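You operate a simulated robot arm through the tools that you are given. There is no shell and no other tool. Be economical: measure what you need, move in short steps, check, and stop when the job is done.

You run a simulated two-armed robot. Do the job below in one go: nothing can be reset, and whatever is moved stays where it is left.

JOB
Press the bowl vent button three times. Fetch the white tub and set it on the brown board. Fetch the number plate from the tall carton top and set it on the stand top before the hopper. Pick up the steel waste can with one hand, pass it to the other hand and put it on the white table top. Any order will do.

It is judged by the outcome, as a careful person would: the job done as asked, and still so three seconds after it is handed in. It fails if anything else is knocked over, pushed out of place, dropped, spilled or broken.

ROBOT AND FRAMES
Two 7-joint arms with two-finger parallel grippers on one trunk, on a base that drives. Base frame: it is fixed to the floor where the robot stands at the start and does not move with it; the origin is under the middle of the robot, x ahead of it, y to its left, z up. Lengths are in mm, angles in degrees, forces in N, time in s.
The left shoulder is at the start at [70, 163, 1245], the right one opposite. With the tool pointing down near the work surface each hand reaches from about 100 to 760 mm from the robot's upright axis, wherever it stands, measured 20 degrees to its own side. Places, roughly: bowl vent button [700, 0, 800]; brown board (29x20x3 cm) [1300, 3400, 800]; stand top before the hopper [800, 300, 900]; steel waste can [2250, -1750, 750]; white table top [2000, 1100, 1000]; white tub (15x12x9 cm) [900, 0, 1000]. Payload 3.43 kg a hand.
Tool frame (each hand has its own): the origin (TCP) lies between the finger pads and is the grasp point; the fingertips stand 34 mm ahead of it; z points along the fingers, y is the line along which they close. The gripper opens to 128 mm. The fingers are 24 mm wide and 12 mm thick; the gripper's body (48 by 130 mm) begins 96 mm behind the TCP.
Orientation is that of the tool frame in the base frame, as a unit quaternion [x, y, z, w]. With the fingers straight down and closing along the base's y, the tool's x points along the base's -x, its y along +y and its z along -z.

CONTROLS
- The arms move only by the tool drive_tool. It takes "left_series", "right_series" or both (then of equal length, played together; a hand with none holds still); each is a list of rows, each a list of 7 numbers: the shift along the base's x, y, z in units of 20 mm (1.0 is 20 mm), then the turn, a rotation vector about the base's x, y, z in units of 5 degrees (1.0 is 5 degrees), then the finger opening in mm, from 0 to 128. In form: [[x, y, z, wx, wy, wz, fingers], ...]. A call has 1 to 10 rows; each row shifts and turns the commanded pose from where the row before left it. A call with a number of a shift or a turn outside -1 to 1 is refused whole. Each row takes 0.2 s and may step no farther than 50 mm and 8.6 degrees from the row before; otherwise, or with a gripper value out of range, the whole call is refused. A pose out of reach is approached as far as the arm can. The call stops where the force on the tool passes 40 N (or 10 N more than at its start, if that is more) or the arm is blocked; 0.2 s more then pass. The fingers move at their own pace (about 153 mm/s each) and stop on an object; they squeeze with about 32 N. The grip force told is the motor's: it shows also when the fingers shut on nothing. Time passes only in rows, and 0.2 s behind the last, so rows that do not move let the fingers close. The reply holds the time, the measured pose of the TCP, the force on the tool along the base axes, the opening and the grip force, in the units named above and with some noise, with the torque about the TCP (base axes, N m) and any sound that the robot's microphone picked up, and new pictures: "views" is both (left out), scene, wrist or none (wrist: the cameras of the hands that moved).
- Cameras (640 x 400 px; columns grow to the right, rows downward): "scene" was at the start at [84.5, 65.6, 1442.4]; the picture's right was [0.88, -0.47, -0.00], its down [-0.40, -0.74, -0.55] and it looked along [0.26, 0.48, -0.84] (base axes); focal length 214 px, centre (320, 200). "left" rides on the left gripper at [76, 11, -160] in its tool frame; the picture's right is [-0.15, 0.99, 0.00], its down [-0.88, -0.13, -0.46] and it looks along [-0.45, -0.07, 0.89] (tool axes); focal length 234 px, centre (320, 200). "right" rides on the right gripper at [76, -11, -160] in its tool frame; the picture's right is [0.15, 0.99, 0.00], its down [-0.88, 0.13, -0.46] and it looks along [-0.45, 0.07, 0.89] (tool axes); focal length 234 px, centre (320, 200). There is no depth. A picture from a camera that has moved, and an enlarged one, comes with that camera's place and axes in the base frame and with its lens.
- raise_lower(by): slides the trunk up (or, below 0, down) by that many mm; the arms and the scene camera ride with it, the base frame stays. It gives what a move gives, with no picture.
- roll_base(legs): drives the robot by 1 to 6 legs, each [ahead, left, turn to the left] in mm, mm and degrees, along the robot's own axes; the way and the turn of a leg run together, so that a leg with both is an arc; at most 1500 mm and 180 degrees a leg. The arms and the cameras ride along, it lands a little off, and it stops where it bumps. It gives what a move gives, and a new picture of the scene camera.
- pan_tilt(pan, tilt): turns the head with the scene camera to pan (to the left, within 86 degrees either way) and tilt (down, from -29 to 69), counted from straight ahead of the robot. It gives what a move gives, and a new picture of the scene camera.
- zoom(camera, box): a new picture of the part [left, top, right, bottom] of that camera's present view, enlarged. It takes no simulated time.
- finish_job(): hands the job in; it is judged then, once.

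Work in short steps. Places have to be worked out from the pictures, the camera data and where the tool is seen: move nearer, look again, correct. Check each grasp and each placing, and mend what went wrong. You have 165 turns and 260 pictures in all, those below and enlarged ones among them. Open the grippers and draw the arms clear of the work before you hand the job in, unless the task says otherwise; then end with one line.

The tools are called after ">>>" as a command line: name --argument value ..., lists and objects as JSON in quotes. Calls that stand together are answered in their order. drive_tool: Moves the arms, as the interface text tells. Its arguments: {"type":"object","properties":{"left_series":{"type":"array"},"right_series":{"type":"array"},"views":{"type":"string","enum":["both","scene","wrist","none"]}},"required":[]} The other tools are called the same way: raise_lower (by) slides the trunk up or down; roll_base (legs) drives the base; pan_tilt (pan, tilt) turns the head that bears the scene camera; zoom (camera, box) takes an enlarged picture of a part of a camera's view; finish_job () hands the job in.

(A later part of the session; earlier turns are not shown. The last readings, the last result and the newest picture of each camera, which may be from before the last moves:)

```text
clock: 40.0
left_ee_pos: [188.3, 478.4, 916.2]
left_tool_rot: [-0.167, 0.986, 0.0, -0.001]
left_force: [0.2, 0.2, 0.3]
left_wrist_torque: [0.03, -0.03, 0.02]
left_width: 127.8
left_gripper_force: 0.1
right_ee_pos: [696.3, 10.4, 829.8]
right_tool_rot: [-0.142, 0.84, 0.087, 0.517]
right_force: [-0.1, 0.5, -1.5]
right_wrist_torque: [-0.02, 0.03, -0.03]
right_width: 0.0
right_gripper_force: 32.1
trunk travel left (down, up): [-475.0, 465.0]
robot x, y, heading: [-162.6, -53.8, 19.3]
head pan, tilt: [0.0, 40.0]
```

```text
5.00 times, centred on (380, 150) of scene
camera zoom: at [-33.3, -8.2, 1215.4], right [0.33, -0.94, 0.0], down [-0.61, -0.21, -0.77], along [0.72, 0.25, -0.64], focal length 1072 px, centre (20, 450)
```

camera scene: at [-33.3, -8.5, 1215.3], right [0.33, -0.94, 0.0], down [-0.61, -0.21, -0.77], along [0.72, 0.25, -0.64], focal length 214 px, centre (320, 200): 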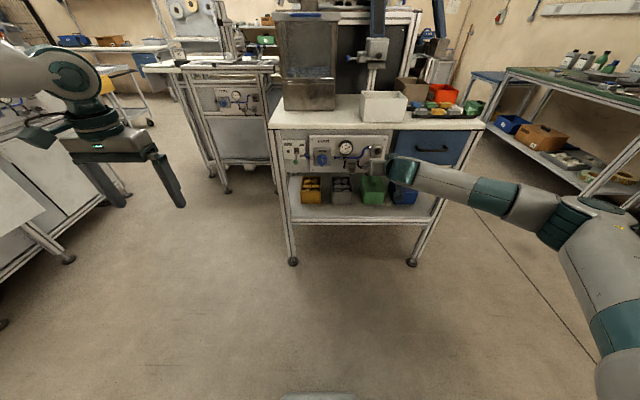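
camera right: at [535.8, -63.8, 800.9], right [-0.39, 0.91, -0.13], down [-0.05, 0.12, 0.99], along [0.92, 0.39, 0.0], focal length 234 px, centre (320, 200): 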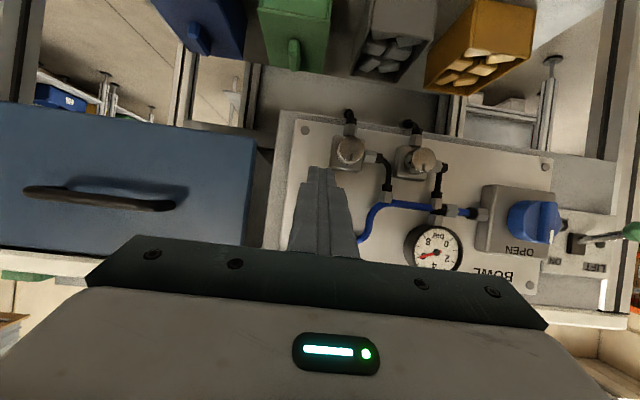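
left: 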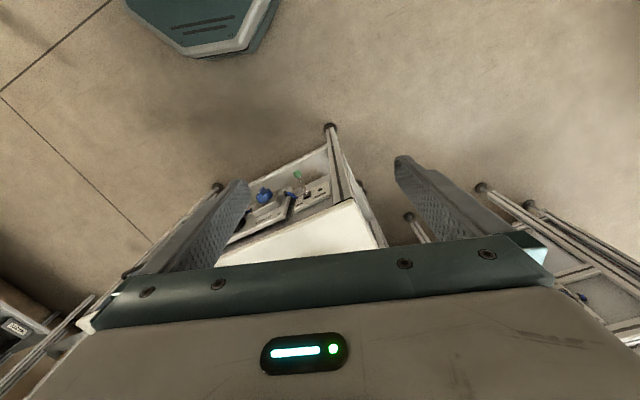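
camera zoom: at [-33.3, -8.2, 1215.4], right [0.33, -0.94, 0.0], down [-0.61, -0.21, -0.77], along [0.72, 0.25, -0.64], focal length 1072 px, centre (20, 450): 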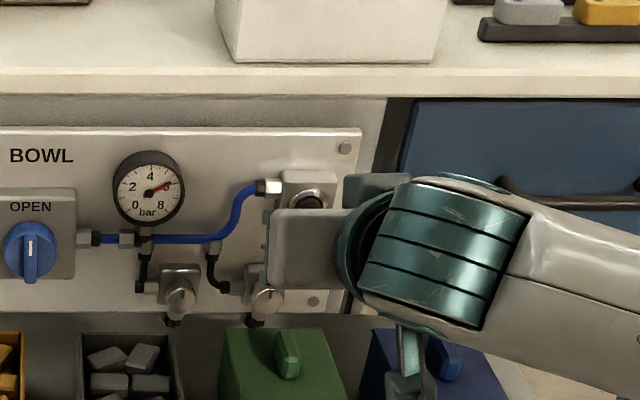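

Two clicks, gauge recovered to 6 after release. Third press, then back off farther.

>>> drive_tool --right_series '[[0.47, 0.16, 0, 0, 0, 0, 0], [0.47, 0.16, 0, 0, 0, 0, 0]]' --views "none"

>>> drive_tool --right_series '[[-0.47, -0.16, 0, 0, 0, 0, 0], [-0.94, -0.33, 0, 0, 0, 0, 0], [-0.94, -0.33, 0, 0, 0, 0, 0], [-0.94, -0.33, 0, 0, 0, 0, 0], [-0.94, -0.33, 0, 0, 0, 0, 0], [-0.94, -0.33, 0, 0, 0, 0, 0]]' --views "none"

>>> zoom --camera "scene" --box '[240, 60, 500, 220]'

```text
clock: 40.6
left_ee_pos: [186.5, 478.3, 917.0]
left_tool_rot: [-0.168, 0.986, 0.0, 0.002]
left_force: [1.0, -0.1, 0.2]
left_wrist_torque: [0.01, -0.01, 0.01]
left_width: 128.2
left_gripper_force: 0.1
right_ee_pos: [711.9, 16.1, 830.3]
right_tool_rot: [-0.143, 0.84, 0.087, 0.516]
right_force: [-25.7, -5.4, -4.5]
right_wrist_torque: [-0.06, 0.28, 0.08]
right_width: 0.1
right_gripper_force: 31.9
trunk travel left (down, up): [-475.0, 465.0]
robot x, y, heading: [-163.6, -55.4, 19.4]
head pan, tilt: [0.0, 40.0]
heard: click
```

```text
clock: 42.0
left_ee_pos: [188.7, 479.1, 917.1]
left_tool_rot: [-0.168, 0.986, 0.0, 0.0]
left_force: [-0.6, 1.1, -0.2]
left_wrist_torque: [0.02, 0.01, -0.01]
left_width: 127.9
left_gripper_force: 0.0
right_ee_pos: [610.2, -17.8, 829.2]
right_tool_rot: [-0.142, 0.84, 0.087, 0.516]
right_force: [0.2, 0.0, 0.0]
right_wrist_torque: [0.01, -0.04, 0.01]
right_width: 0.0
right_gripper_force: 31.7
trunk travel left (down, up): [-475.0, 465.0]
robot x, y, heading: [-165.3, -57.3, 19.2]
head pan, tilt: [0.0, 40.0]
```

```text
2.46 times, centred on (370, 140) of scene
camera zoom: at [-33.6, -8.4, 1215.4], right [0.33, -0.94, 0.0], down [-0.61, -0.21, -0.77], along [0.72, 0.25, -0.64], focal length 528 px, centre (197, 348)
```

zoom: 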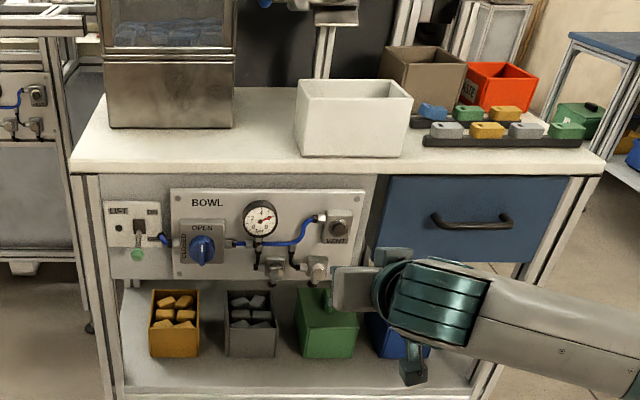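

Three clicks counted; the button is done. Refined bench: front edge x'≈708, top z≈943, tub front close to the edge. I raise the trunk 250 and bring the right hand back to pointing down, opened.

>>> raise_lower --by 300

>>> drive_tool --right_series '[[0, 0, 0.3, -0.33, 0.944, 0, 60], [0, 0, 0.3, -0.33, 0.944, 0, 60], [0, 0, 0.3, -0.33, 0.944, 0, 60], [0, 0, 0.3, -0.33, 0.944, 0, 60], [0, 0, 0.3, -0.33, 0.944, 0, 60], [0, 0, 0.3, -0.33, 0.944, 0, 60], [0, 0, 0.3, -0.33, 0.944, 0, 60], [0, 0, 0.3, -0.33, 0.944, 0, 60], [0, 0, 0.3, -0.33, 0.944, 0, 60], [0, 0, 0.3, -0.33, 0.944, 0, 60]]' --views "none"

>>> drive_tool --right_series '[[0, 0, 0.3, -0.33, 0.944, 0, 60], [0, 0, 0.3, -0.33, 0.944, 0, 60], [0.6, 0.2, 0.3, -0.13, 0.38, 0, 60], [0.6, 0.2, 0.3, 0, 0, 0, 60], [0.6, 0.2, 0.3, 0, 0, 0, 60], [0.6, 0.2, 0.3, 0, 0, 0, 60], [0.6, 0.2, 0.3, 0, 0, 0, 60]]' --views "both"

```text
clock: 45.0
left_ee_pos: [190.0, 478.7, 1215.4]
left_tool_rot: [-0.167, 0.986, 0.0, 0.0]
left_force: [0.8, 0.1, -0.3]
left_wrist_torque: [0.01, -0.03, -0.02]
left_width: 128.0
left_gripper_force: 0.1
right_ee_pos: [609.6, -18.9, 1128.4]
right_tool_rot: [-0.143, 0.84, 0.088, 0.515]
right_force: [0.0, 0.0, 0.9]
right_wrist_torque: [0.0, 0.0, -0.03]
right_width: 0.0
right_gripper_force: 32.5
trunk travel left (down, up): [-775.0, 165.0]
robot x, y, heading: [-160.5, -58.7, 19.1]
head pan, tilt: [0.0, 40.0]
```

```text
clock: 47.2
left_ee_pos: [189.0, 479.7, 1215.2]
left_tool_rot: [-0.167, 0.986, 0.001, 0.0]
left_force: [0.3, 0.2, -0.4]
left_wrist_torque: [0.01, 0.0, 0.0]
left_width: 127.9
left_gripper_force: 0.2
right_ee_pos: [610.9, -18.2, 1190.1]
right_tool_rot: [-0.167, 0.979, 0.018, 0.112]
right_force: [-0.6, 0.2, -0.8]
right_wrist_torque: [-0.01, 0.02, -0.01]
right_width: 60.0
right_gripper_force: 0.0
trunk travel left (down, up): [-775.0, 165.0]
robot x, y, heading: [-163.1, -56.1, 18.8]
head pan, tilt: [0.0, 40.0]
```

```text
clock: 48.8
left_ee_pos: [189.1, 479.8, 1214.8]
left_tool_rot: [-0.168, 0.986, 0.0, 0.0]
left_force: [-0.2, -0.7, 0.0]
left_wrist_torque: [-0.01, 0.01, 0.0]
left_width: 127.8
left_gripper_force: 0.0
right_ee_pos: [669.9, 2.6, 1233.0]
right_tool_rot: [-0.167, 0.986, 0.001, 0.009]
right_force: [0.3, 0.7, -0.2]
right_wrist_torque: [0.0, -0.01, 0.01]
right_width: 59.9
right_gripper_force: 0.1
trunk travel left (down, up): [-775.0, 165.0]
robot x, y, heading: [-160.8, -55.5, 19.4]
head pan, tilt: [0.0, 40.0]
camera scene: at [-33.5, -6.8, 1515.3], right [0.33, -0.94, 0.0], down [-0.61, -0.21, -0.77], along [0.72, 0.25, -0.64], focal length 214 px, centre (320, 200)
camera right: at [598.1, -33.1, 1389.5], right [-0.47, 0.89, 0.0], down [0.78, 0.41, 0.47], along [0.42, 0.22, -0.88], focal length 234 px, centre (320, 200)
```

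scene: 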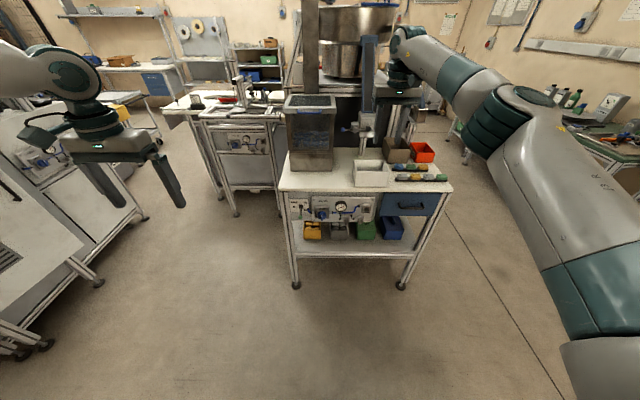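
right: 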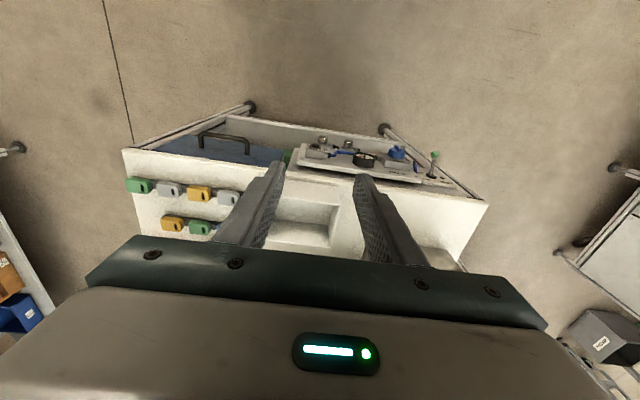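

Now I search for the plate: retract the right hand, then turn the base right to see the area behind.

>>> drive_tool --right_series '[[-0.94, -0.33, 0, 0, 0, 0, 60], [-0.94, -0.33, 0, 0, 0, 0, 60], [-0.94, -0.33, 0, 0, 0, 0, 60], [-0.94, -0.33, 0, 0, 0, 0, 60], [-0.94, -0.33, 0, 0, 0, 0, 60], [-0.94, -0.33, 0, 0, 0, 0, 60], [-0.94, -0.33, 0, 0, 0, 0, 60], [-0.94, -0.33, 0, 0, 0, 0, 60], [-0.94, -0.33, 0, 0, 0, 0, 60], [-0.94, -0.33, 0, 0, 0, 0, 60]]' --views "none"

>>> pan_tilt --pan -86 --tilt 15

>>> roll_base --legs '[[0, 0, -70]]'

```text
clock: 51.0
left_ee_pos: [188.8, 478.8, 1217.2]
left_tool_rot: [-0.168, 0.986, 0.0, 0.0]
left_force: [-0.1, 0.7, 0.0]
left_wrist_torque: [-0.02, -0.01, -0.01]
left_width: 128.1
left_gripper_force: 0.1
right_ee_pos: [482.3, -64.1, 1231.5]
right_tool_rot: [-0.167, 0.986, 0.001, 0.01]
right_force: [0.3, -0.4, 0.4]
right_wrist_torque: [0.03, 0.0, 0.02]
right_width: 60.1
right_gripper_force: 0.0
trunk travel left (down, up): [-775.0, 165.0]
robot x, y, heading: [-158.1, -55.3, 18.9]
head pan, tilt: [0.0, 40.0]
```

```text
clock: 52.6
left_ee_pos: [188.3, 478.8, 1214.3]
left_tool_rot: [-0.168, 0.986, 0.0, 0.0]
left_force: [0.3, -0.8, 1.2]
left_wrist_torque: [0.01, 0.0, 0.0]
left_width: 128.0
left_gripper_force: 0.1
right_ee_pos: [482.8, -64.1, 1231.0]
right_tool_rot: [-0.168, 0.986, 0.002, 0.01]
right_force: [0.1, -0.7, -0.6]
right_wrist_torque: [0.0, 0.0, 0.03]
right_width: 60.1
right_gripper_force: 0.1
trunk travel left (down, up): [-775.0, 165.0]
robot x, y, heading: [-159.4, -53.4, 18.9]
head pan, tilt: [-85.9, 15.0]
camera scene: at [-76.5, -121.9, 1554.9], right [-0.92, -0.4, 0.0], down [-0.1, 0.24, -0.97], along [0.38, -0.89, -0.26], focal length 214 px, centre (320, 200)
```

scene: 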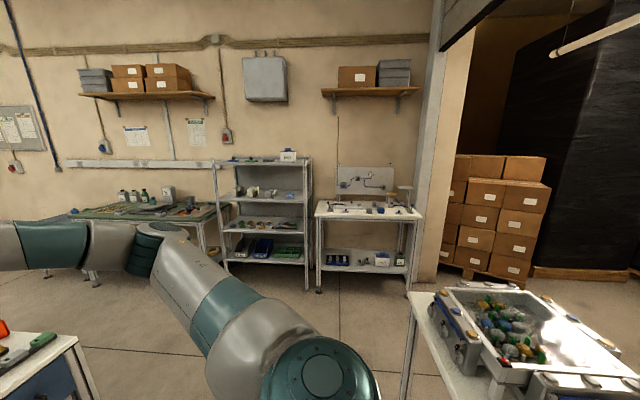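

```text
clock: 56.0
left_ee_pos: [461.1, -206.3, 1215.4]
left_tool_rot: [0.43, 0.903, 0.0, 0.0]
left_force: [-0.3, 0.6, 0.8]
left_wrist_torque: [0.01, -0.02, -0.03]
left_width: 128.0
left_gripper_force: 0.1
right_ee_pos: [49.3, -664.5, 1230.7]
right_tool_rot: [0.431, 0.903, -0.004, 0.009]
right_force: [-0.3, 0.2, 0.0]
right_wrist_torque: [0.0, -0.02, -0.02]
right_width: 59.9
right_gripper_force: 0.1
trunk travel left (down, up): [-775.0, 165.0]
robot x, y, heading: [-161.6, -56.4, -51.2]
head pan, tilt: [-85.9, 15.0]
camera scene: at [-197.3, -155.5, 1554.9], right [-0.68, 0.73, 0.0], down [0.19, 0.18, -0.97], along [-0.71, -0.66, -0.26], focal length 214 px, centre (320, 200)
```

scene: 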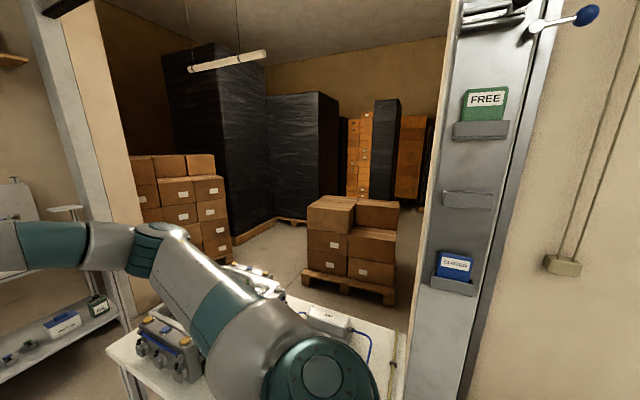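

A storeroom with carton stacks, and a pillar with sign holders. I zoom on it and keep turning to see the rest.

>>> zoom --camera "scene" --box '[120, 130, 440, 330]'

>>> roll_base --legs '[[0, 0, -70]]'

>>> zoom --camera "scene" --box '[160, 80, 480, 280]'

```text
2.00 times, centred on (280, 230) of scene
camera zoom: at [-197.3, -155.5, 1554.9], right [-0.68, 0.73, 0.0], down [0.19, 0.18, -0.97], along [-0.71, -0.66, -0.26], focal length 429 px, centre (400, 140)
```

zoom: 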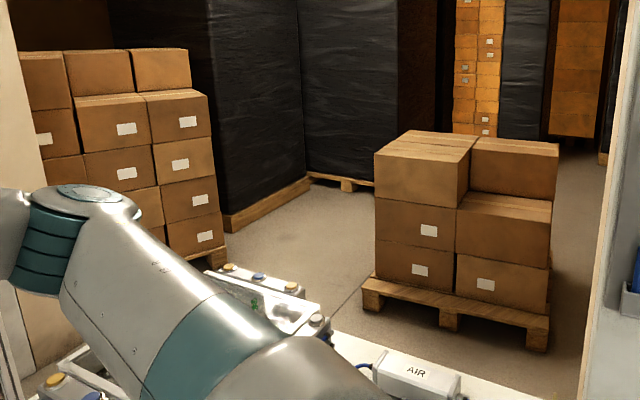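

```text
clock: 59.6
left_ee_pos: [-113.7, -694.4, 1215.9]
left_tool_rot: [0.879, 0.476, -0.001, 0.001]
left_force: [-0.6, -0.5, -1.7]
left_wrist_torque: [-0.01, -0.02, -0.01]
left_width: 128.2
left_gripper_force: 0.0
right_ee_pos: [-677.7, -445.1, 1230.0]
right_tool_rot: [0.879, 0.476, -0.009, 0.005]
right_force: [-0.2, 0.1, 0.0]
right_wrist_torque: [-0.02, 0.0, 0.01]
right_width: 60.0
right_gripper_force: 0.0
trunk travel left (down, up): [-775.0, 165.0]
robot x, y, heading: [-162.4, -57.6, -123.2]
head pan, tilt: [-85.9, 15.0]
camera scene: at [-269.9, -49.6, 1554.9], right [0.49, 0.87, 0.0], down [0.23, -0.13, -0.97], along [-0.84, 0.47, -0.26], focal length 214 px, centre (320, 200)
```

scene: 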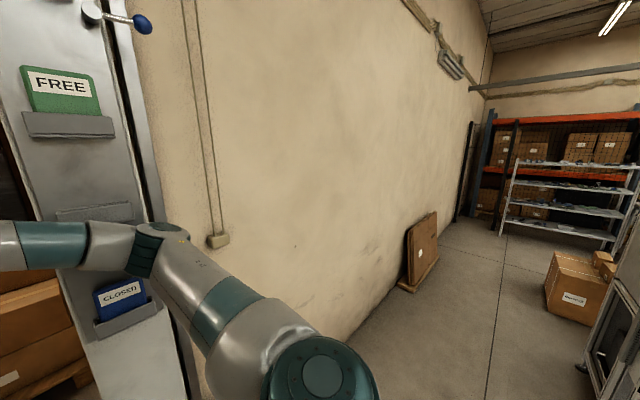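

```text
2.00 times, centred on (320, 180) of scene
camera zoom: at [-269.9, -49.6, 1554.9], right [0.49, 0.87, 0.0], down [0.23, -0.13, -0.97], along [-0.84, 0.47, -0.26], focal length 429 px, centre (320, 240)
```

zoom: 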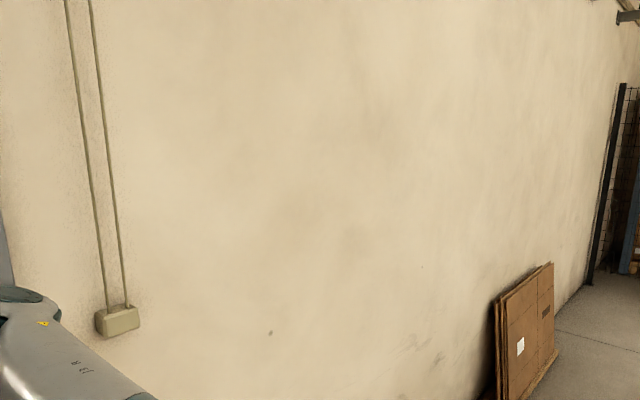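

There are cartons near the white cabinet on the right of this view; I zoom there.

>>> zoom --camera "scene" --box '[480, 100, 640, 340]'

>>> pan_tilt --pan 0 --tilt 20

>>> pan_tilt --pan 60 --tilt 15

>>> zoom --camera "scene" --box '[260, 100, 580, 300]'

```text
1.67 times, centred on (560, 220) of scene
camera zoom: at [-269.9, -49.6, 1554.9], right [0.49, 0.87, 0.0], down [0.23, -0.13, -0.97], along [-0.84, 0.47, -0.26], focal length 358 px, centre (-80, 167)
```

zoom: 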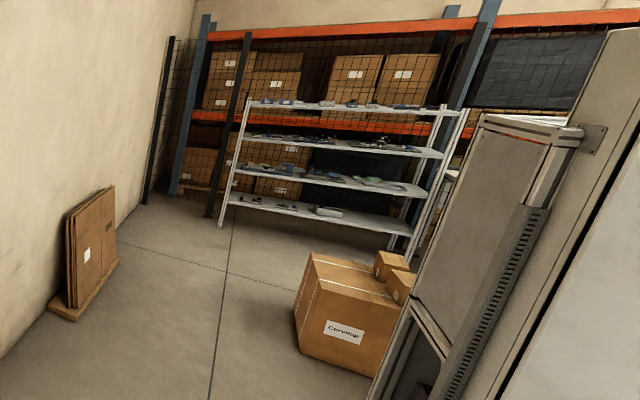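

```text
clock: 61.2
left_ee_pos: [-114.0, -694.6, 1216.5]
left_tool_rot: [0.879, 0.477, 0.0, -0.001]
left_force: [0.0, 0.8, -0.2]
left_wrist_torque: [-0.01, -0.03, 0.01]
left_width: 128.1
left_gripper_force: 0.1
right_ee_pos: [-677.1, -443.3, 1231.5]
right_tool_rot: [0.88, 0.475, -0.008, 0.005]
right_force: [-0.5, 0.2, 0.4]
right_wrist_torque: [0.03, 0.02, -0.04]
right_width: 60.2
right_gripper_force: 0.2
trunk travel left (down, up): [-775.0, 165.0]
robot x, y, heading: [-164.9, -57.2, -123.1]
head pan, tilt: [0.0, 20.0]
camera scene: at [-239.5, -172.9, 1546.7], right [-0.84, 0.55, 0.0], down [0.19, 0.29, -0.94], along [-0.51, -0.79, -0.34], focal length 214 px, centre (320, 200)
```

scene: 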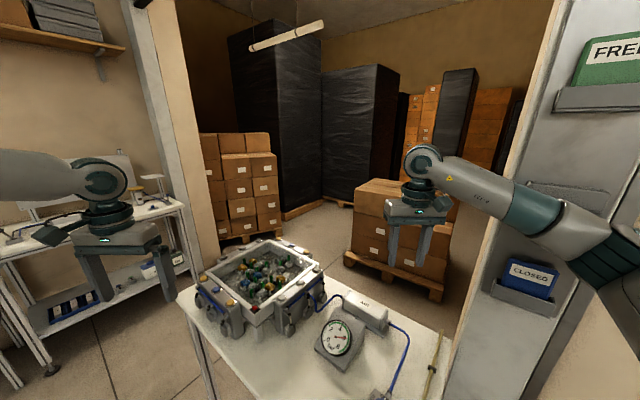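

```text
clock: 62.5
left_ee_pos: [-114.0, -696.3, 1214.9]
left_tool_rot: [0.879, 0.476, 0.0, 0.0]
left_force: [-0.2, -0.7, 0.4]
left_wrist_torque: [0.0, 0.0, -0.02]
left_width: 128.0
left_gripper_force: 0.0
right_ee_pos: [-677.5, -445.1, 1231.2]
right_tool_rot: [0.88, 0.475, -0.009, 0.004]
right_force: [0.2, -0.5, 0.1]
right_wrist_torque: [0.0, 0.01, 0.03]
right_width: 60.0
right_gripper_force: 0.0
trunk travel left (down, up): [-775.0, 165.0]
robot x, y, heading: [-161.7, -57.7, -123.3]
head pan, tilt: [60.0, 15.0]
camera scene: at [-146.5, -178.4, 1554.9], right [-0.89, -0.45, 0.0], down [-0.12, 0.23, -0.97], along [0.44, -0.86, -0.26], focal length 214 px, centre (320, 200)
```

scene: 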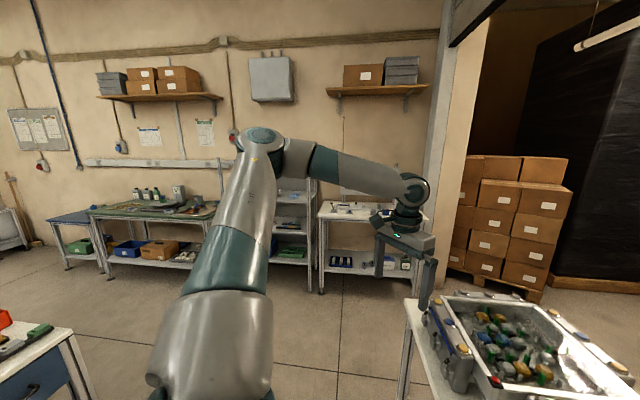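

```text
2.00 times, centred on (420, 200) of scene
camera zoom: at [-146.5, -178.4, 1554.9], right [-0.89, -0.45, 0.0], down [-0.12, 0.23, -0.97], along [0.44, -0.86, -0.26], focal length 429 px, centre (120, 200)
```

zoom: 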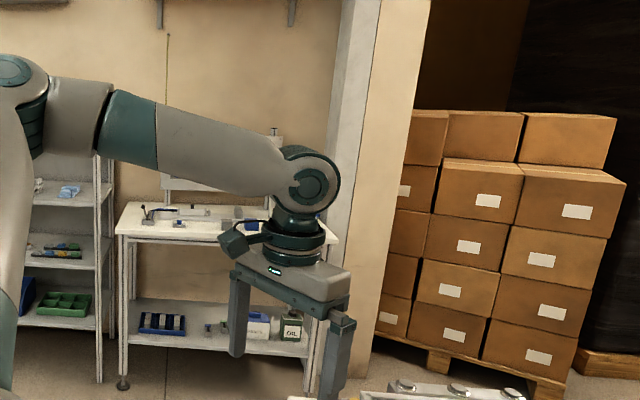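

No tall carton here. I look toward the waste can's direction (pan 86 from here) enlarged.

>>> pan_tilt --pan 86 --tilt 15

>>> zoom --camera "scene" --box '[200, 140, 440, 290]'

```text
clock: 63.4
left_ee_pos: [-115.2, -694.8, 1214.3]
left_tool_rot: [0.879, 0.476, 0.0, 0.0]
left_force: [0.1, -0.9, 0.3]
left_wrist_torque: [-0.01, 0.01, 0.02]
left_width: 127.9
left_gripper_force: 0.1
right_ee_pos: [-677.3, -443.5, 1231.9]
right_tool_rot: [0.88, 0.476, -0.008, 0.004]
right_force: [-0.7, 0.0, -0.5]
right_wrist_torque: [0.01, 0.01, 0.02]
right_width: 59.9
right_gripper_force: 0.0
trunk travel left (down, up): [-775.0, 165.0]
robot x, y, heading: [-159.3, -55.2, -123.1]
head pan, tilt: [85.9, 15.0]
camera scene: at [-114.2, -151.6, 1554.9], right [-0.61, -0.8, 0.0], down [-0.21, 0.16, -0.97], along [0.77, -0.58, -0.26], focal length 214 px, centre (320, 200)
```

scene: 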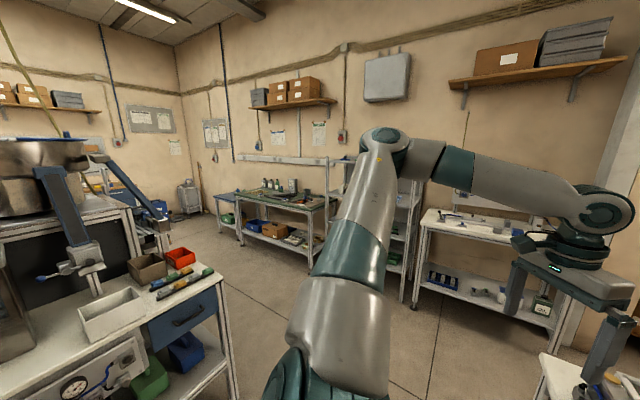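

```text
2.67 times, centred on (320, 215) of scene
camera zoom: at [-114.2, -151.6, 1554.9], right [-0.61, -0.8, 0.0], down [-0.21, 0.16, -0.97], along [0.77, -0.58, -0.26], focal length 572 px, centre (320, 160)
```

zoom: 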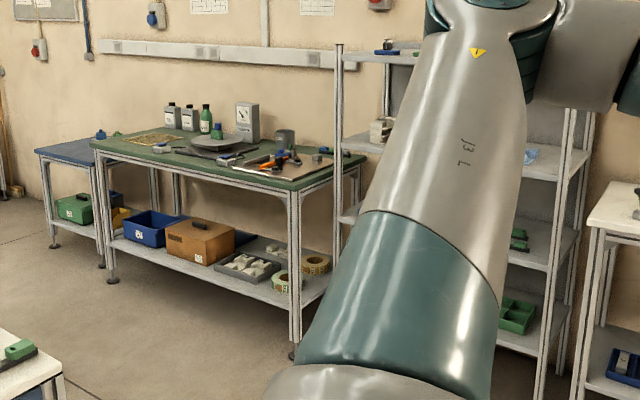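

The steel can stands on the green bench, around (2300,-1755), the room being turned about 20°. I turn to heading -70.5, drive through the corridor and toward the bench, stopping ~900 mm short.

>>> pan_tilt --pan 10 --tilt 25

>>> roll_base --legs '[[0, 0, 52.5], [0, 290, 0], [1030, 0, 0], [0, 800, 0], [0, 780, 0]]'

>>> zoom --camera "scene" --box '[160, 100, 480, 300]'

```text
clock: 64.9
left_ee_pos: [-114.7, -695.2, 1216.5]
left_tool_rot: [0.879, 0.477, 0.0, 0.0]
left_force: [-0.1, -0.7, -0.1]
left_wrist_torque: [0.02, 0.02, 0.0]
left_width: 128.0
left_gripper_force: 0.0
right_ee_pos: [-677.7, -443.1, 1230.7]
right_tool_rot: [0.879, 0.476, -0.008, 0.005]
right_force: [-1.3, 0.2, 0.3]
right_wrist_torque: [0.02, 0.01, -0.01]
right_width: 59.8
right_gripper_force: 0.1
trunk travel left (down, up): [-775.0, 165.0]
robot x, y, heading: [-161.7, -58.3, -123.0]
head pan, tilt: [10.0, 25.0]
camera scene: at [-224.7, -179.7, 1538.7], right [-0.92, 0.39, 0.0], down [0.17, 0.39, -0.91], along [-0.36, -0.83, -0.42], focal length 214 px, centre (320, 200)
```

scene: 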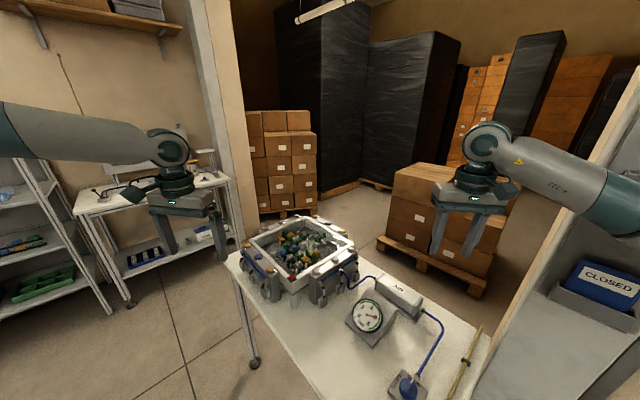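

```text
clock: 81.9
left_ee_pos: [2485.8, -769.6, 1217.4]
left_tool_rot: [0.587, 0.81, 0.001, 0.0]
left_force: [0.5, 0.3, 0.0]
left_wrist_torque: [0.05, -0.01, -0.01]
left_width: 127.9
left_gripper_force: 0.0
right_ee_pos: [1936.7, -1050.2, 1230.8]
right_tool_rot: [0.587, 0.81, -0.005, 0.009]
right_force: [0.4, -0.1, 0.6]
right_wrist_torque: [0.0, 0.0, -0.02]
right_width: 59.8
right_gripper_force: 0.1
trunk travel left (down, up): [-775.0, 165.0]
robot x, y, heading: [1958.3, -403.0, -71.9]
head pan, tilt: [10.0, 25.0]
camera scene: at [2017.6, -532.1, 1538.7], right [-0.88, -0.47, 0.0], down [-0.2, 0.37, -0.91], along [0.43, -0.8, -0.42], focal length 214 px, centre (320, 200)
```

scene: 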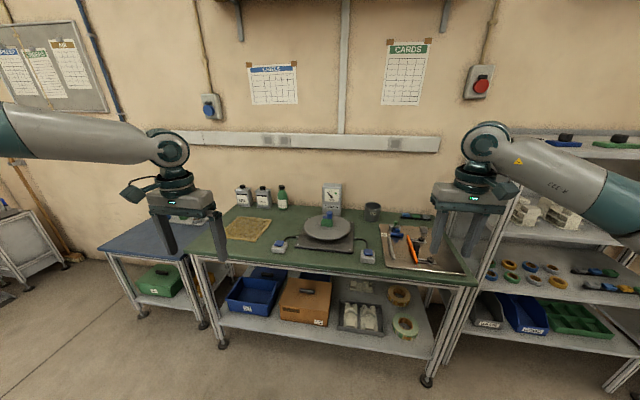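

```text
2.00 times, centred on (320, 200) of scene
camera zoom: at [2017.6, -532.1, 1538.7], right [-0.88, -0.47, 0.0], down [-0.2, 0.37, -0.91], along [0.43, -0.8, -0.42], focal length 429 px, centre (320, 200)
```

zoom: 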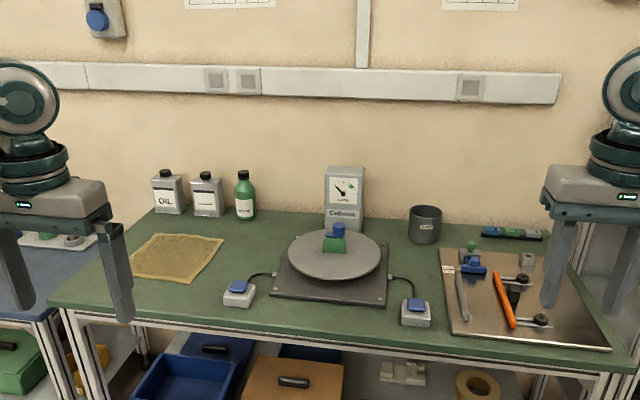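

The steel can is clear: bottom at about (2286,-1749), ~100 mm across, on the green bench, with a scale in front-left and a tool tray in front-right. I drive closer, squared to the bench, with the can in line with the right shoulder.

>>> roll_base --legs '[[0, 30, 1.2], [520, 0, 0]]'

>>> pan_tilt --pan -10 --tilt 40

>>> zoom --camera "scene" --box '[260, 50, 420, 150]'

```text
clock: 85.4
left_ee_pos: [2690.9, -1251.5, 1216.5]
left_tool_rot: [0.582, 0.813, 0.0, 0.0]
left_force: [0.3, -0.4, -0.6]
left_wrist_torque: [-0.02, 0.0, -0.01]
left_width: 127.8
left_gripper_force: 0.1
right_ee_pos: [2146.2, -1541.5, 1230.6]
right_tool_rot: [0.581, 0.814, -0.007, 0.009]
right_force: [-1.0, 0.3, 0.2]
right_wrist_torque: [0.0, -0.02, -0.01]
right_width: 60.1
right_gripper_force: 0.0
trunk travel left (down, up): [-775.0, 165.0]
robot x, y, heading: [2159.4, -894.4, -71.2]
head pan, tilt: [10.0, 25.0]
camera scene: at [2220.3, -1020.9, 1538.8], right [-0.88, -0.48, 0.0], down [-0.2, 0.37, -0.91], along [0.44, -0.79, -0.42], focal length 214 px, centre (320, 200)
```

scene: 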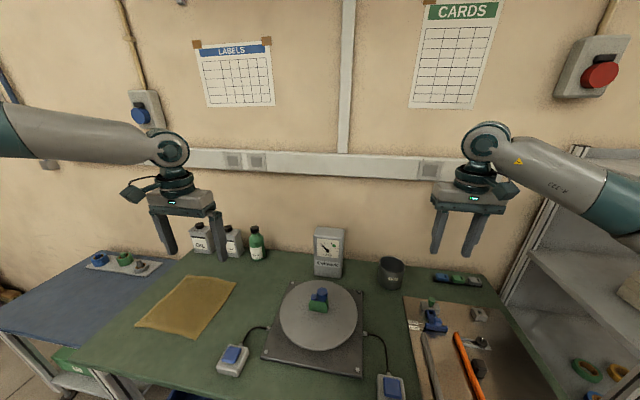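

```text
clock: 86.2
left_ee_pos: [2692.6, -1252.6, 1215.7]
left_tool_rot: [0.581, 0.814, 0.0, 0.0]
left_force: [-0.1, -0.6, -0.1]
left_wrist_torque: [0.05, -0.01, -0.01]
left_width: 127.7
left_gripper_force: 0.1
right_ee_pos: [2147.1, -1542.7, 1231.0]
right_tool_rot: [0.582, 0.813, -0.006, 0.008]
right_force: [0.2, 0.0, 0.4]
right_wrist_torque: [0.01, -0.01, 0.01]
right_width: 59.9
right_gripper_force: 0.0
trunk travel left (down, up): [-775.0, 165.0]
robot x, y, heading: [2156.8, -900.1, -71.2]
head pan, tilt: [-10.0, 40.0]
camera scene: at [2189.4, -1025.5, 1515.3], right [-0.99, -0.15, 0.0], down [-0.1, 0.64, -0.77], along [0.12, -0.76, -0.64], focal length 214 px, centre (320, 200)
```

scene: 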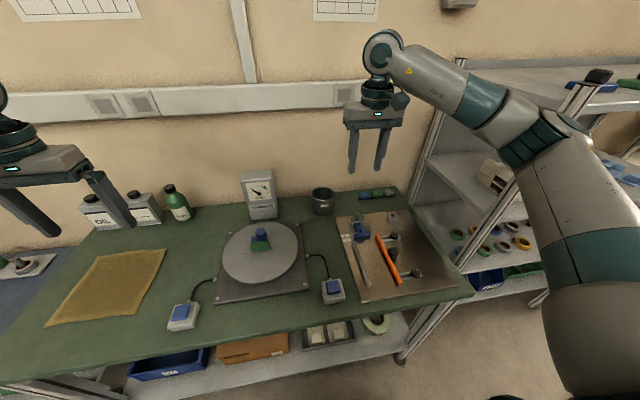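

```text
4.00 times, centred on (340, 100) of scene
camera zoom: at [2189.4, -1025.5, 1515.3], right [-0.99, -0.15, 0.0], down [-0.1, 0.64, -0.77], along [0.12, -0.76, -0.64], focal length 858 px, centre (240, 600)
```

zoom: 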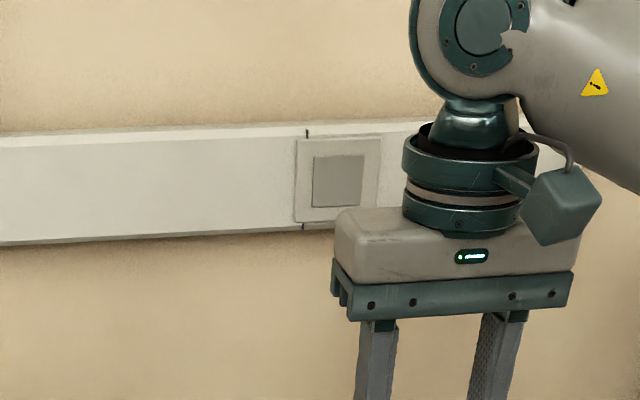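

Zoom onto the can to locate its rim and base.

>>> zoom --camera "scene" --box '[260, 160, 380, 240]'

>>> zoom --camera "right" --box '[0, 0, 640, 400]'

```text
5.00 times, centred on (320, 200) of scene
camera zoom: at [2189.4, -1025.5, 1515.3], right [-0.99, -0.15, 0.0], down [-0.1, 0.64, -0.77], along [0.12, -0.76, -0.64], focal length 1072 px, centre (320, 200)
```

zoom: 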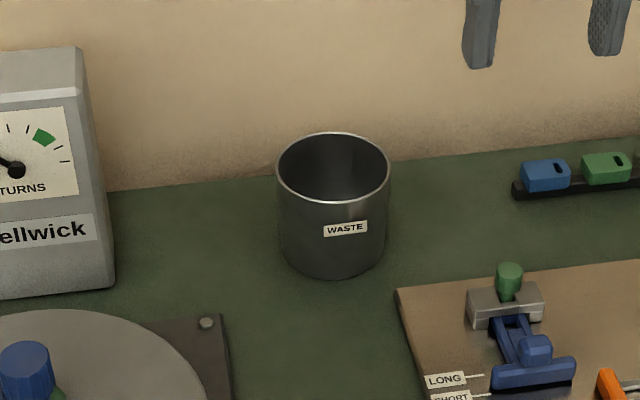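

```text
1.00 times, centred on (320, 200) of right
camera zoom: at [2109.7, -1470.9, 1387.1], right [0.89, 0.46, 0.0], down [0.41, -0.78, 0.47], along [0.21, -0.42, -0.88], focal length 234 px, centre (320, 200)
```

zoom: 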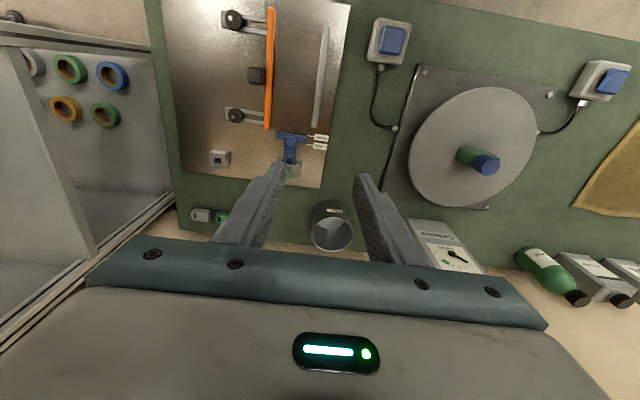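

The can's rim is centred near (2288,-1753) at z≈930, radius ~50, empty inside. I'll pinch its right wall; first lower the trunk 100 and move the hand over it, opening 60.

>>> raise_lower --by -100

>>> drive_tool --right_series '[[0.365, -0.869, 0, 0, 0, 0, 60], [0.365, -0.869, 0, 0, 0, 0, 60], [0.365, -0.869, 0, 0, 0, 0, 60], [0.365, -0.869, 0, 0, 0, 0, 60], [0.365, -0.869, 0, 0, 0, 0, 60], [0.365, -0.869, 0, 0, 0, 0, 60], [0.365, -0.869, 0, 0, 0, 0, 60], [0.365, -0.869, 0, 0, 0, 0, 60], [0.365, -0.869, 0, 0, 0, 0, 60], [0.365, -0.869, 0, 0, 0, 0, 60]]' --views "wrist"

```text
clock: 87.6
left_ee_pos: [2690.4, -1251.9, 1115.4]
left_tool_rot: [0.581, 0.814, -0.001, 0.0]
left_force: [-0.1, 0.7, 0.5]
left_wrist_torque: [0.0, -0.02, 0.01]
left_width: 128.3
left_gripper_force: 0.1
right_ee_pos: [2147.3, -1540.8, 1131.3]
right_tool_rot: [0.581, 0.814, -0.006, 0.008]
right_force: [0.3, -0.2, -0.9]
right_wrist_torque: [-0.01, 0.0, -0.01]
right_width: 59.9
right_gripper_force: 0.1
trunk travel left (down, up): [-675.0, 265.0]
robot x, y, heading: [2161.9, -891.4, -71.1]
head pan, tilt: [-10.0, 40.0]
```

```text
clock: 89.8
left_ee_pos: [2693.7, -1251.4, 1115.8]
left_tool_rot: [0.581, 0.814, 0.0, 0.0]
left_force: [-0.1, -0.9, 0.1]
left_wrist_torque: [0.0, -0.03, 0.0]
left_width: 127.8
left_gripper_force: 0.0
right_ee_pos: [2222.3, -1718.3, 1130.4]
right_tool_rot: [0.582, 0.813, -0.006, 0.007]
right_force: [-0.3, -1.1, -0.1]
right_wrist_torque: [0.03, 0.03, 0.02]
right_width: 59.9
right_gripper_force: 0.1
trunk travel left (down, up): [-675.0, 265.0]
robot x, y, heading: [2157.0, -899.2, -71.1]
head pan, tilt: [-10.0, 40.0]
camera right: at [2185.8, -1646.3, 1286.6], right [0.89, 0.46, 0.0], down [0.41, -0.78, 0.47], along [0.21, -0.42, -0.88], focal length 234 px, centre (320, 200)
```

right: 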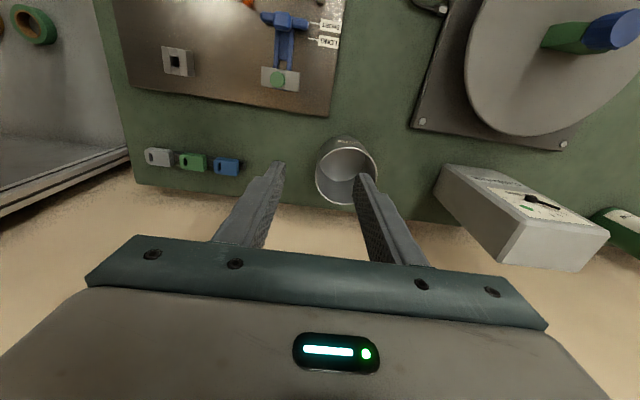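

Rim centre confirmed at (2285,-1751). I move 50 mm further and go down 120 to check before insertion.

>>> drive_tool --right_series '[[0.28, -0.8, 0, 0, 0, 0, 60], [0.28, -0.8, 0, 0, 0, 0, 60], [0.28, -0.8, 0, 0, 0, 0, 60], [0, 0, -1, 0, 0, 0, 60], [0, 0, -1, 0, 0, 0, 60], [0, 0, -1, 0, 0, 0, 60], [0, 0, -1, 0, 0, 0, 60], [0, 0, -1, 0, 0, 0, 60], [0, 0, -1, 0, 0, 0, 60]]' --views "wrist"

>>> zoom --camera "scene" --box '[260, 140, 420, 240]'

```text
clock: 91.8
left_ee_pos: [2692.1, -1252.0, 1115.0]
left_tool_rot: [0.582, 0.813, 0.0, 0.001]
left_force: [0.7, -0.1, 0.0]
left_wrist_torque: [0.02, 0.03, 0.04]
left_width: 127.7
left_gripper_force: 0.2
right_ee_pos: [2231.6, -1740.5, 1008.0]
right_tool_rot: [0.581, 0.814, -0.006, 0.008]
right_force: [-0.5, 0.3, 0.0]
right_wrist_torque: [0.07, 0.02, -0.01]
right_width: 60.1
right_gripper_force: 0.1
right hand out of reach, approached as far as the arm can: row 2, 3
trunk travel left (down, up): [-675.0, 265.0]
robot x, y, heading: [2159.5, -898.0, -70.8]
head pan, tilt: [-10.0, 40.0]
camera right: at [2194.1, -1668.7, 1165.1], right [0.89, 0.46, 0.0], down [0.41, -0.78, 0.47], along [0.21, -0.42, -0.88], focal length 234 px, centre (320, 200)
```

right: 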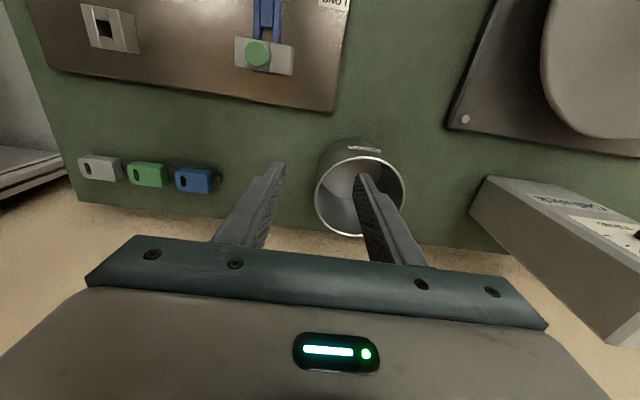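

```text
4.00 times, centred on (340, 190) of scene
camera zoom: at [2189.0, -1025.8, 1415.3], right [-0.99, -0.15, 0.0], down [-0.1, 0.64, -0.77], along [0.12, -0.76, -0.64], focal length 858 px, centre (240, 240)
```

zoom: 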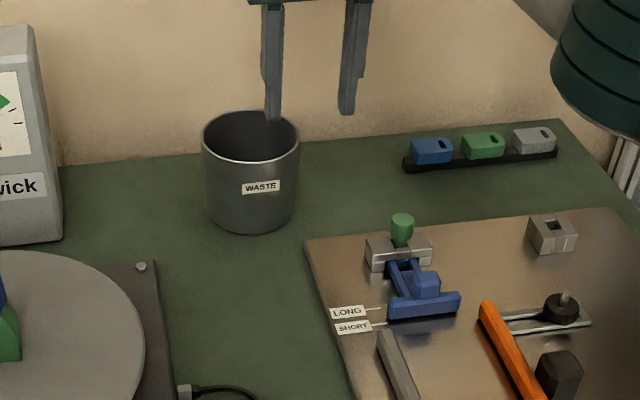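

The reach limit stopped it ~27 mm short at the higher level; at this height I try the remaining shift.

>>> drive_tool --right_series '[[0.13, -0.45, 0, 0, 0, 0, 60], [0.13, -0.45, 0, 0, 0, 0, 60], [0.12, -0.45, 0, 0, 0, 0, 60]]' --views "wrist"

```text
clock: 92.6
left_ee_pos: [2691.7, -1252.0, 1115.5]
left_tool_rot: [0.581, 0.814, 0.001, 0.0]
left_force: [0.9, 0.0, -0.4]
left_wrist_torque: [0.02, -0.01, -0.01]
left_width: 127.9
left_gripper_force: 0.1
right_ee_pos: [2235.0, -1756.6, 1009.1]
right_tool_rot: [0.581, 0.814, -0.005, 0.008]
right_force: [0.4, -0.9, 0.1]
right_wrist_torque: [-0.01, 0.01, -0.01]
right_width: 60.0
right_gripper_force: 0.0
right hand out of reach, approached as far as the arm can: row 3
trunk travel left (down, up): [-675.0, 265.0]
robot x, y, heading: [2159.6, -898.0, -71.0]
head pan, tilt: [-10.0, 40.0]
camera right: at [2197.3, -1685.3, 1165.3], right [0.89, 0.46, 0.0], down [0.4, -0.78, 0.47], along [0.22, -0.42, -0.88], focal length 234 px, centre (320, 200)
```

right: 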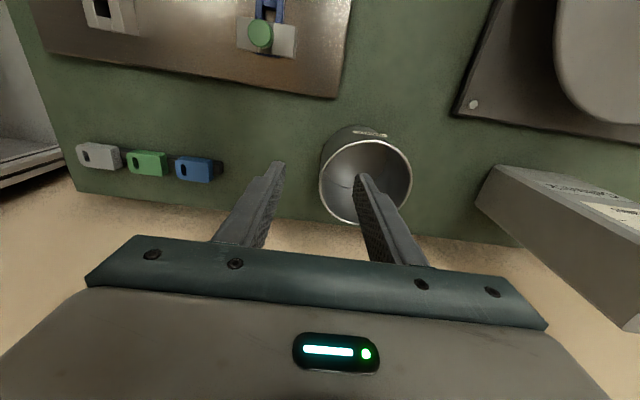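

Nearly there; I go down 35 mm (tips just over the rim) and shift the last 10 mm.

>>> drive_tool --right_series '[[0, 0, -0.9, 0, 0, 0, 60], [0, 0, -0.7, 0, 0, 0, 60], [0.15, -0.5, 0, 0, 0, 0, 60]]' --views "wrist"

```text
clock: 93.4
left_ee_pos: [2692.9, -1252.9, 1116.8]
left_tool_rot: [0.582, 0.813, 0.0, -0.001]
left_force: [1.0, -0.2, -0.8]
left_wrist_torque: [0.01, 0.01, -0.02]
left_width: 127.9
left_gripper_force: 0.0
right_ee_pos: [2238.8, -1758.1, 978.0]
right_tool_rot: [0.581, 0.814, -0.005, 0.007]
right_force: [0.7, 0.0, -0.3]
right_wrist_torque: [-0.02, 0.0, 0.04]
right_width: 60.1
right_gripper_force: 0.1
right hand out of reach, approached as far as the arm can: row 3
trunk travel left (down, up): [-675.0, 265.0]
robot x, y, heading: [2159.8, -896.7, -70.8]
head pan, tilt: [-10.0, 40.0]
camera right: at [2201.9, -1686.8, 1134.2], right [0.89, 0.46, 0.0], down [0.41, -0.78, 0.47], along [0.21, -0.42, -0.88], focal length 234 px, centre (320, 200)
```

right: 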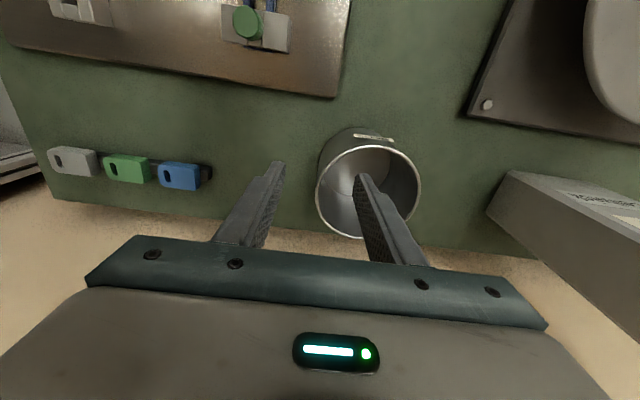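

The inner finger is over the can's mouth, the outer one outside. Descend to TCP z≈910 and close.

>>> drive_tool --right_series '[[0, 0, -0.85, 0, 0, 0, 60], [0, 0, -0.85, 0, 0, 0, 60], [0, 0, -0.85, 0, 0, 0, 60], [0, 0, -0.85, 0, 0, 0, 60], [0, 0, 0, 0, 0, 0, 60]]' --views "wrist"

```text
clock: 94.6
left_ee_pos: [2691.8, -1253.0, 1116.7]
left_tool_rot: [0.581, 0.814, 0.0, 0.0]
left_force: [0.2, -0.7, -0.4]
left_wrist_torque: [0.03, 0.01, 0.02]
left_width: 127.9
left_gripper_force: 0.1
right_ee_pos: [2238.8, -1759.7, 918.2]
right_tool_rot: [0.581, 0.814, -0.007, 0.009]
right_force: [-0.5, 0.7, -0.1]
right_wrist_torque: [-0.02, 0.0, 0.02]
right_width: 59.9
right_gripper_force: 0.0
right hand out of reach, approached as far as the arm can: row 4
trunk travel left (down, up): [-675.0, 265.0]
robot x, y, heading: [2157.9, -896.8, -71.2]
head pan, tilt: [-10.0, 40.0]
camera right: at [2201.1, -1686.6, 1074.2], right [0.89, 0.46, 0.0], down [0.41, -0.78, 0.47], along [0.21, -0.42, -0.88], focal length 234 px, centre (320, 200)
```

right: 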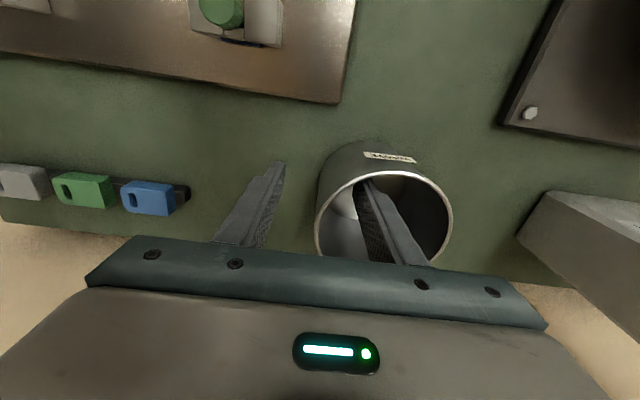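

Tips are ~46 mm below the rim, one inside, one out. Close the fingers.

>>> drive_tool --right_series '[[0, 0, 0, 0, 0, 0, 30], [0, 0, 0, 0, 0, 0, 10], [0, 0, 0, 0, 0, 0, 0], [0, 0, 0, 0, 0, 0, 0]]' --views "wrist"

```text
clock: 95.6
left_ee_pos: [2691.2, -1251.5, 1116.3]
left_tool_rot: [0.581, 0.814, 0.0, 0.0]
left_force: [-0.8, 0.2, -0.7]
left_wrist_torque: [-0.01, 0.0, 0.02]
left_width: 127.7
left_gripper_force: 0.0
right_ee_pos: [2239.2, -1758.7, 919.8]
right_tool_rot: [0.582, 0.813, -0.006, 0.009]
right_force: [2.9, -3.9, 10.9]
right_wrist_torque: [0.08, -1.22, -0.31]
right_width: 6.8
right_gripper_force: 31.5
trunk travel left (down, up): [-675.0, 265.0]
robot x, y, heading: [2158.8, -897.4, -71.2]
head pan, tilt: [-10.0, 40.0]
camera right: at [2201.5, -1686.0, 1075.7], right [0.89, 0.46, 0.0], down [0.4, -0.78, 0.48], along [0.22, -0.42, -0.88], focal length 234 px, centre (320, 200)
```

right: 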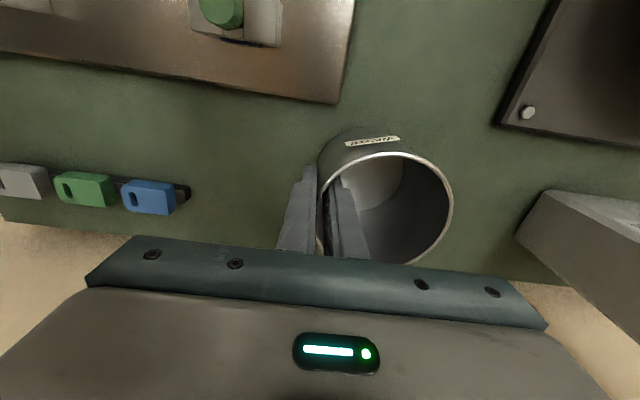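

Gripped at 6.8 mm wall thickness. I lift 100 mm and look.

>>> drive_tool --right_series '[[0, 0, 0.4, 0, 0, 0, 0], [-0.05, 0.1, 0.8, 0, 0, 0, 0], [-0.05, 0.15, 0.9, 0, 0, 0, 0], [-0.05, 0.2, 0.9, 0, 0, 0, 0], [-0.1, 0.3, 0.9, 0, 0, 0, 0], [-0.1, 0.3, 0.9, 0, 0, 0, 0]]' --views "both"

```text
clock: 97.0
left_ee_pos: [2691.7, -1252.2, 1115.9]
left_tool_rot: [0.581, 0.814, 0.0, 0.0]
left_force: [0.5, -0.1, 0.0]
left_wrist_torque: [-0.04, -0.01, 0.0]
left_width: 128.0
left_gripper_force: 0.0
right_ee_pos: [2231.7, -1737.3, 1013.7]
right_tool_rot: [0.581, 0.813, -0.006, 0.008]
right_force: [0.1, 0.7, -3.4]
right_wrist_torque: [-0.04, 0.16, -0.04]
right_width: 5.4
right_gripper_force: 31.7
trunk travel left (down, up): [-675.0, 265.0]
robot x, y, heading: [2156.9, -897.6, -71.0]
head pan, tilt: [-10.0, 40.0]
camera scene: at [2188.9, -1025.2, 1415.3], right [-0.99, -0.15, 0.0], down [-0.1, 0.64, -0.77], along [0.12, -0.76, -0.64], focal length 214 px, centre (320, 200)
camera right: at [2193.9, -1665.4, 1170.0], right [0.89, 0.46, 0.0], down [0.41, -0.78, 0.47], along [0.21, -0.42, -0.88], focal length 234 px, centre (320, 200)
```

scene: 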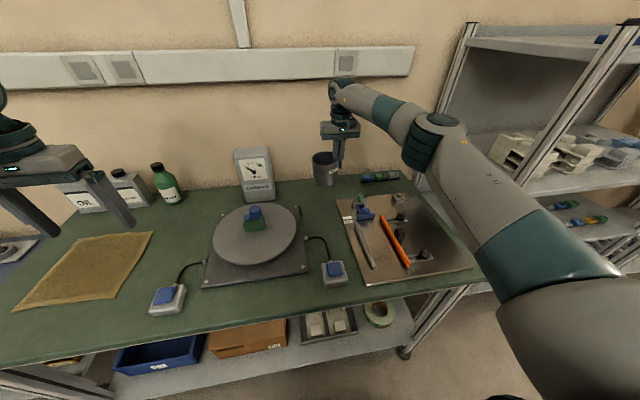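
right: 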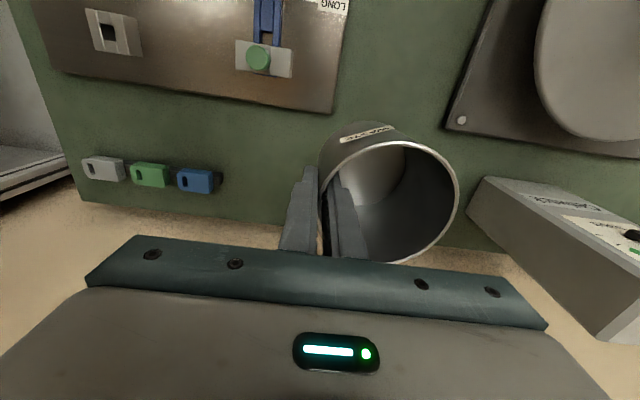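

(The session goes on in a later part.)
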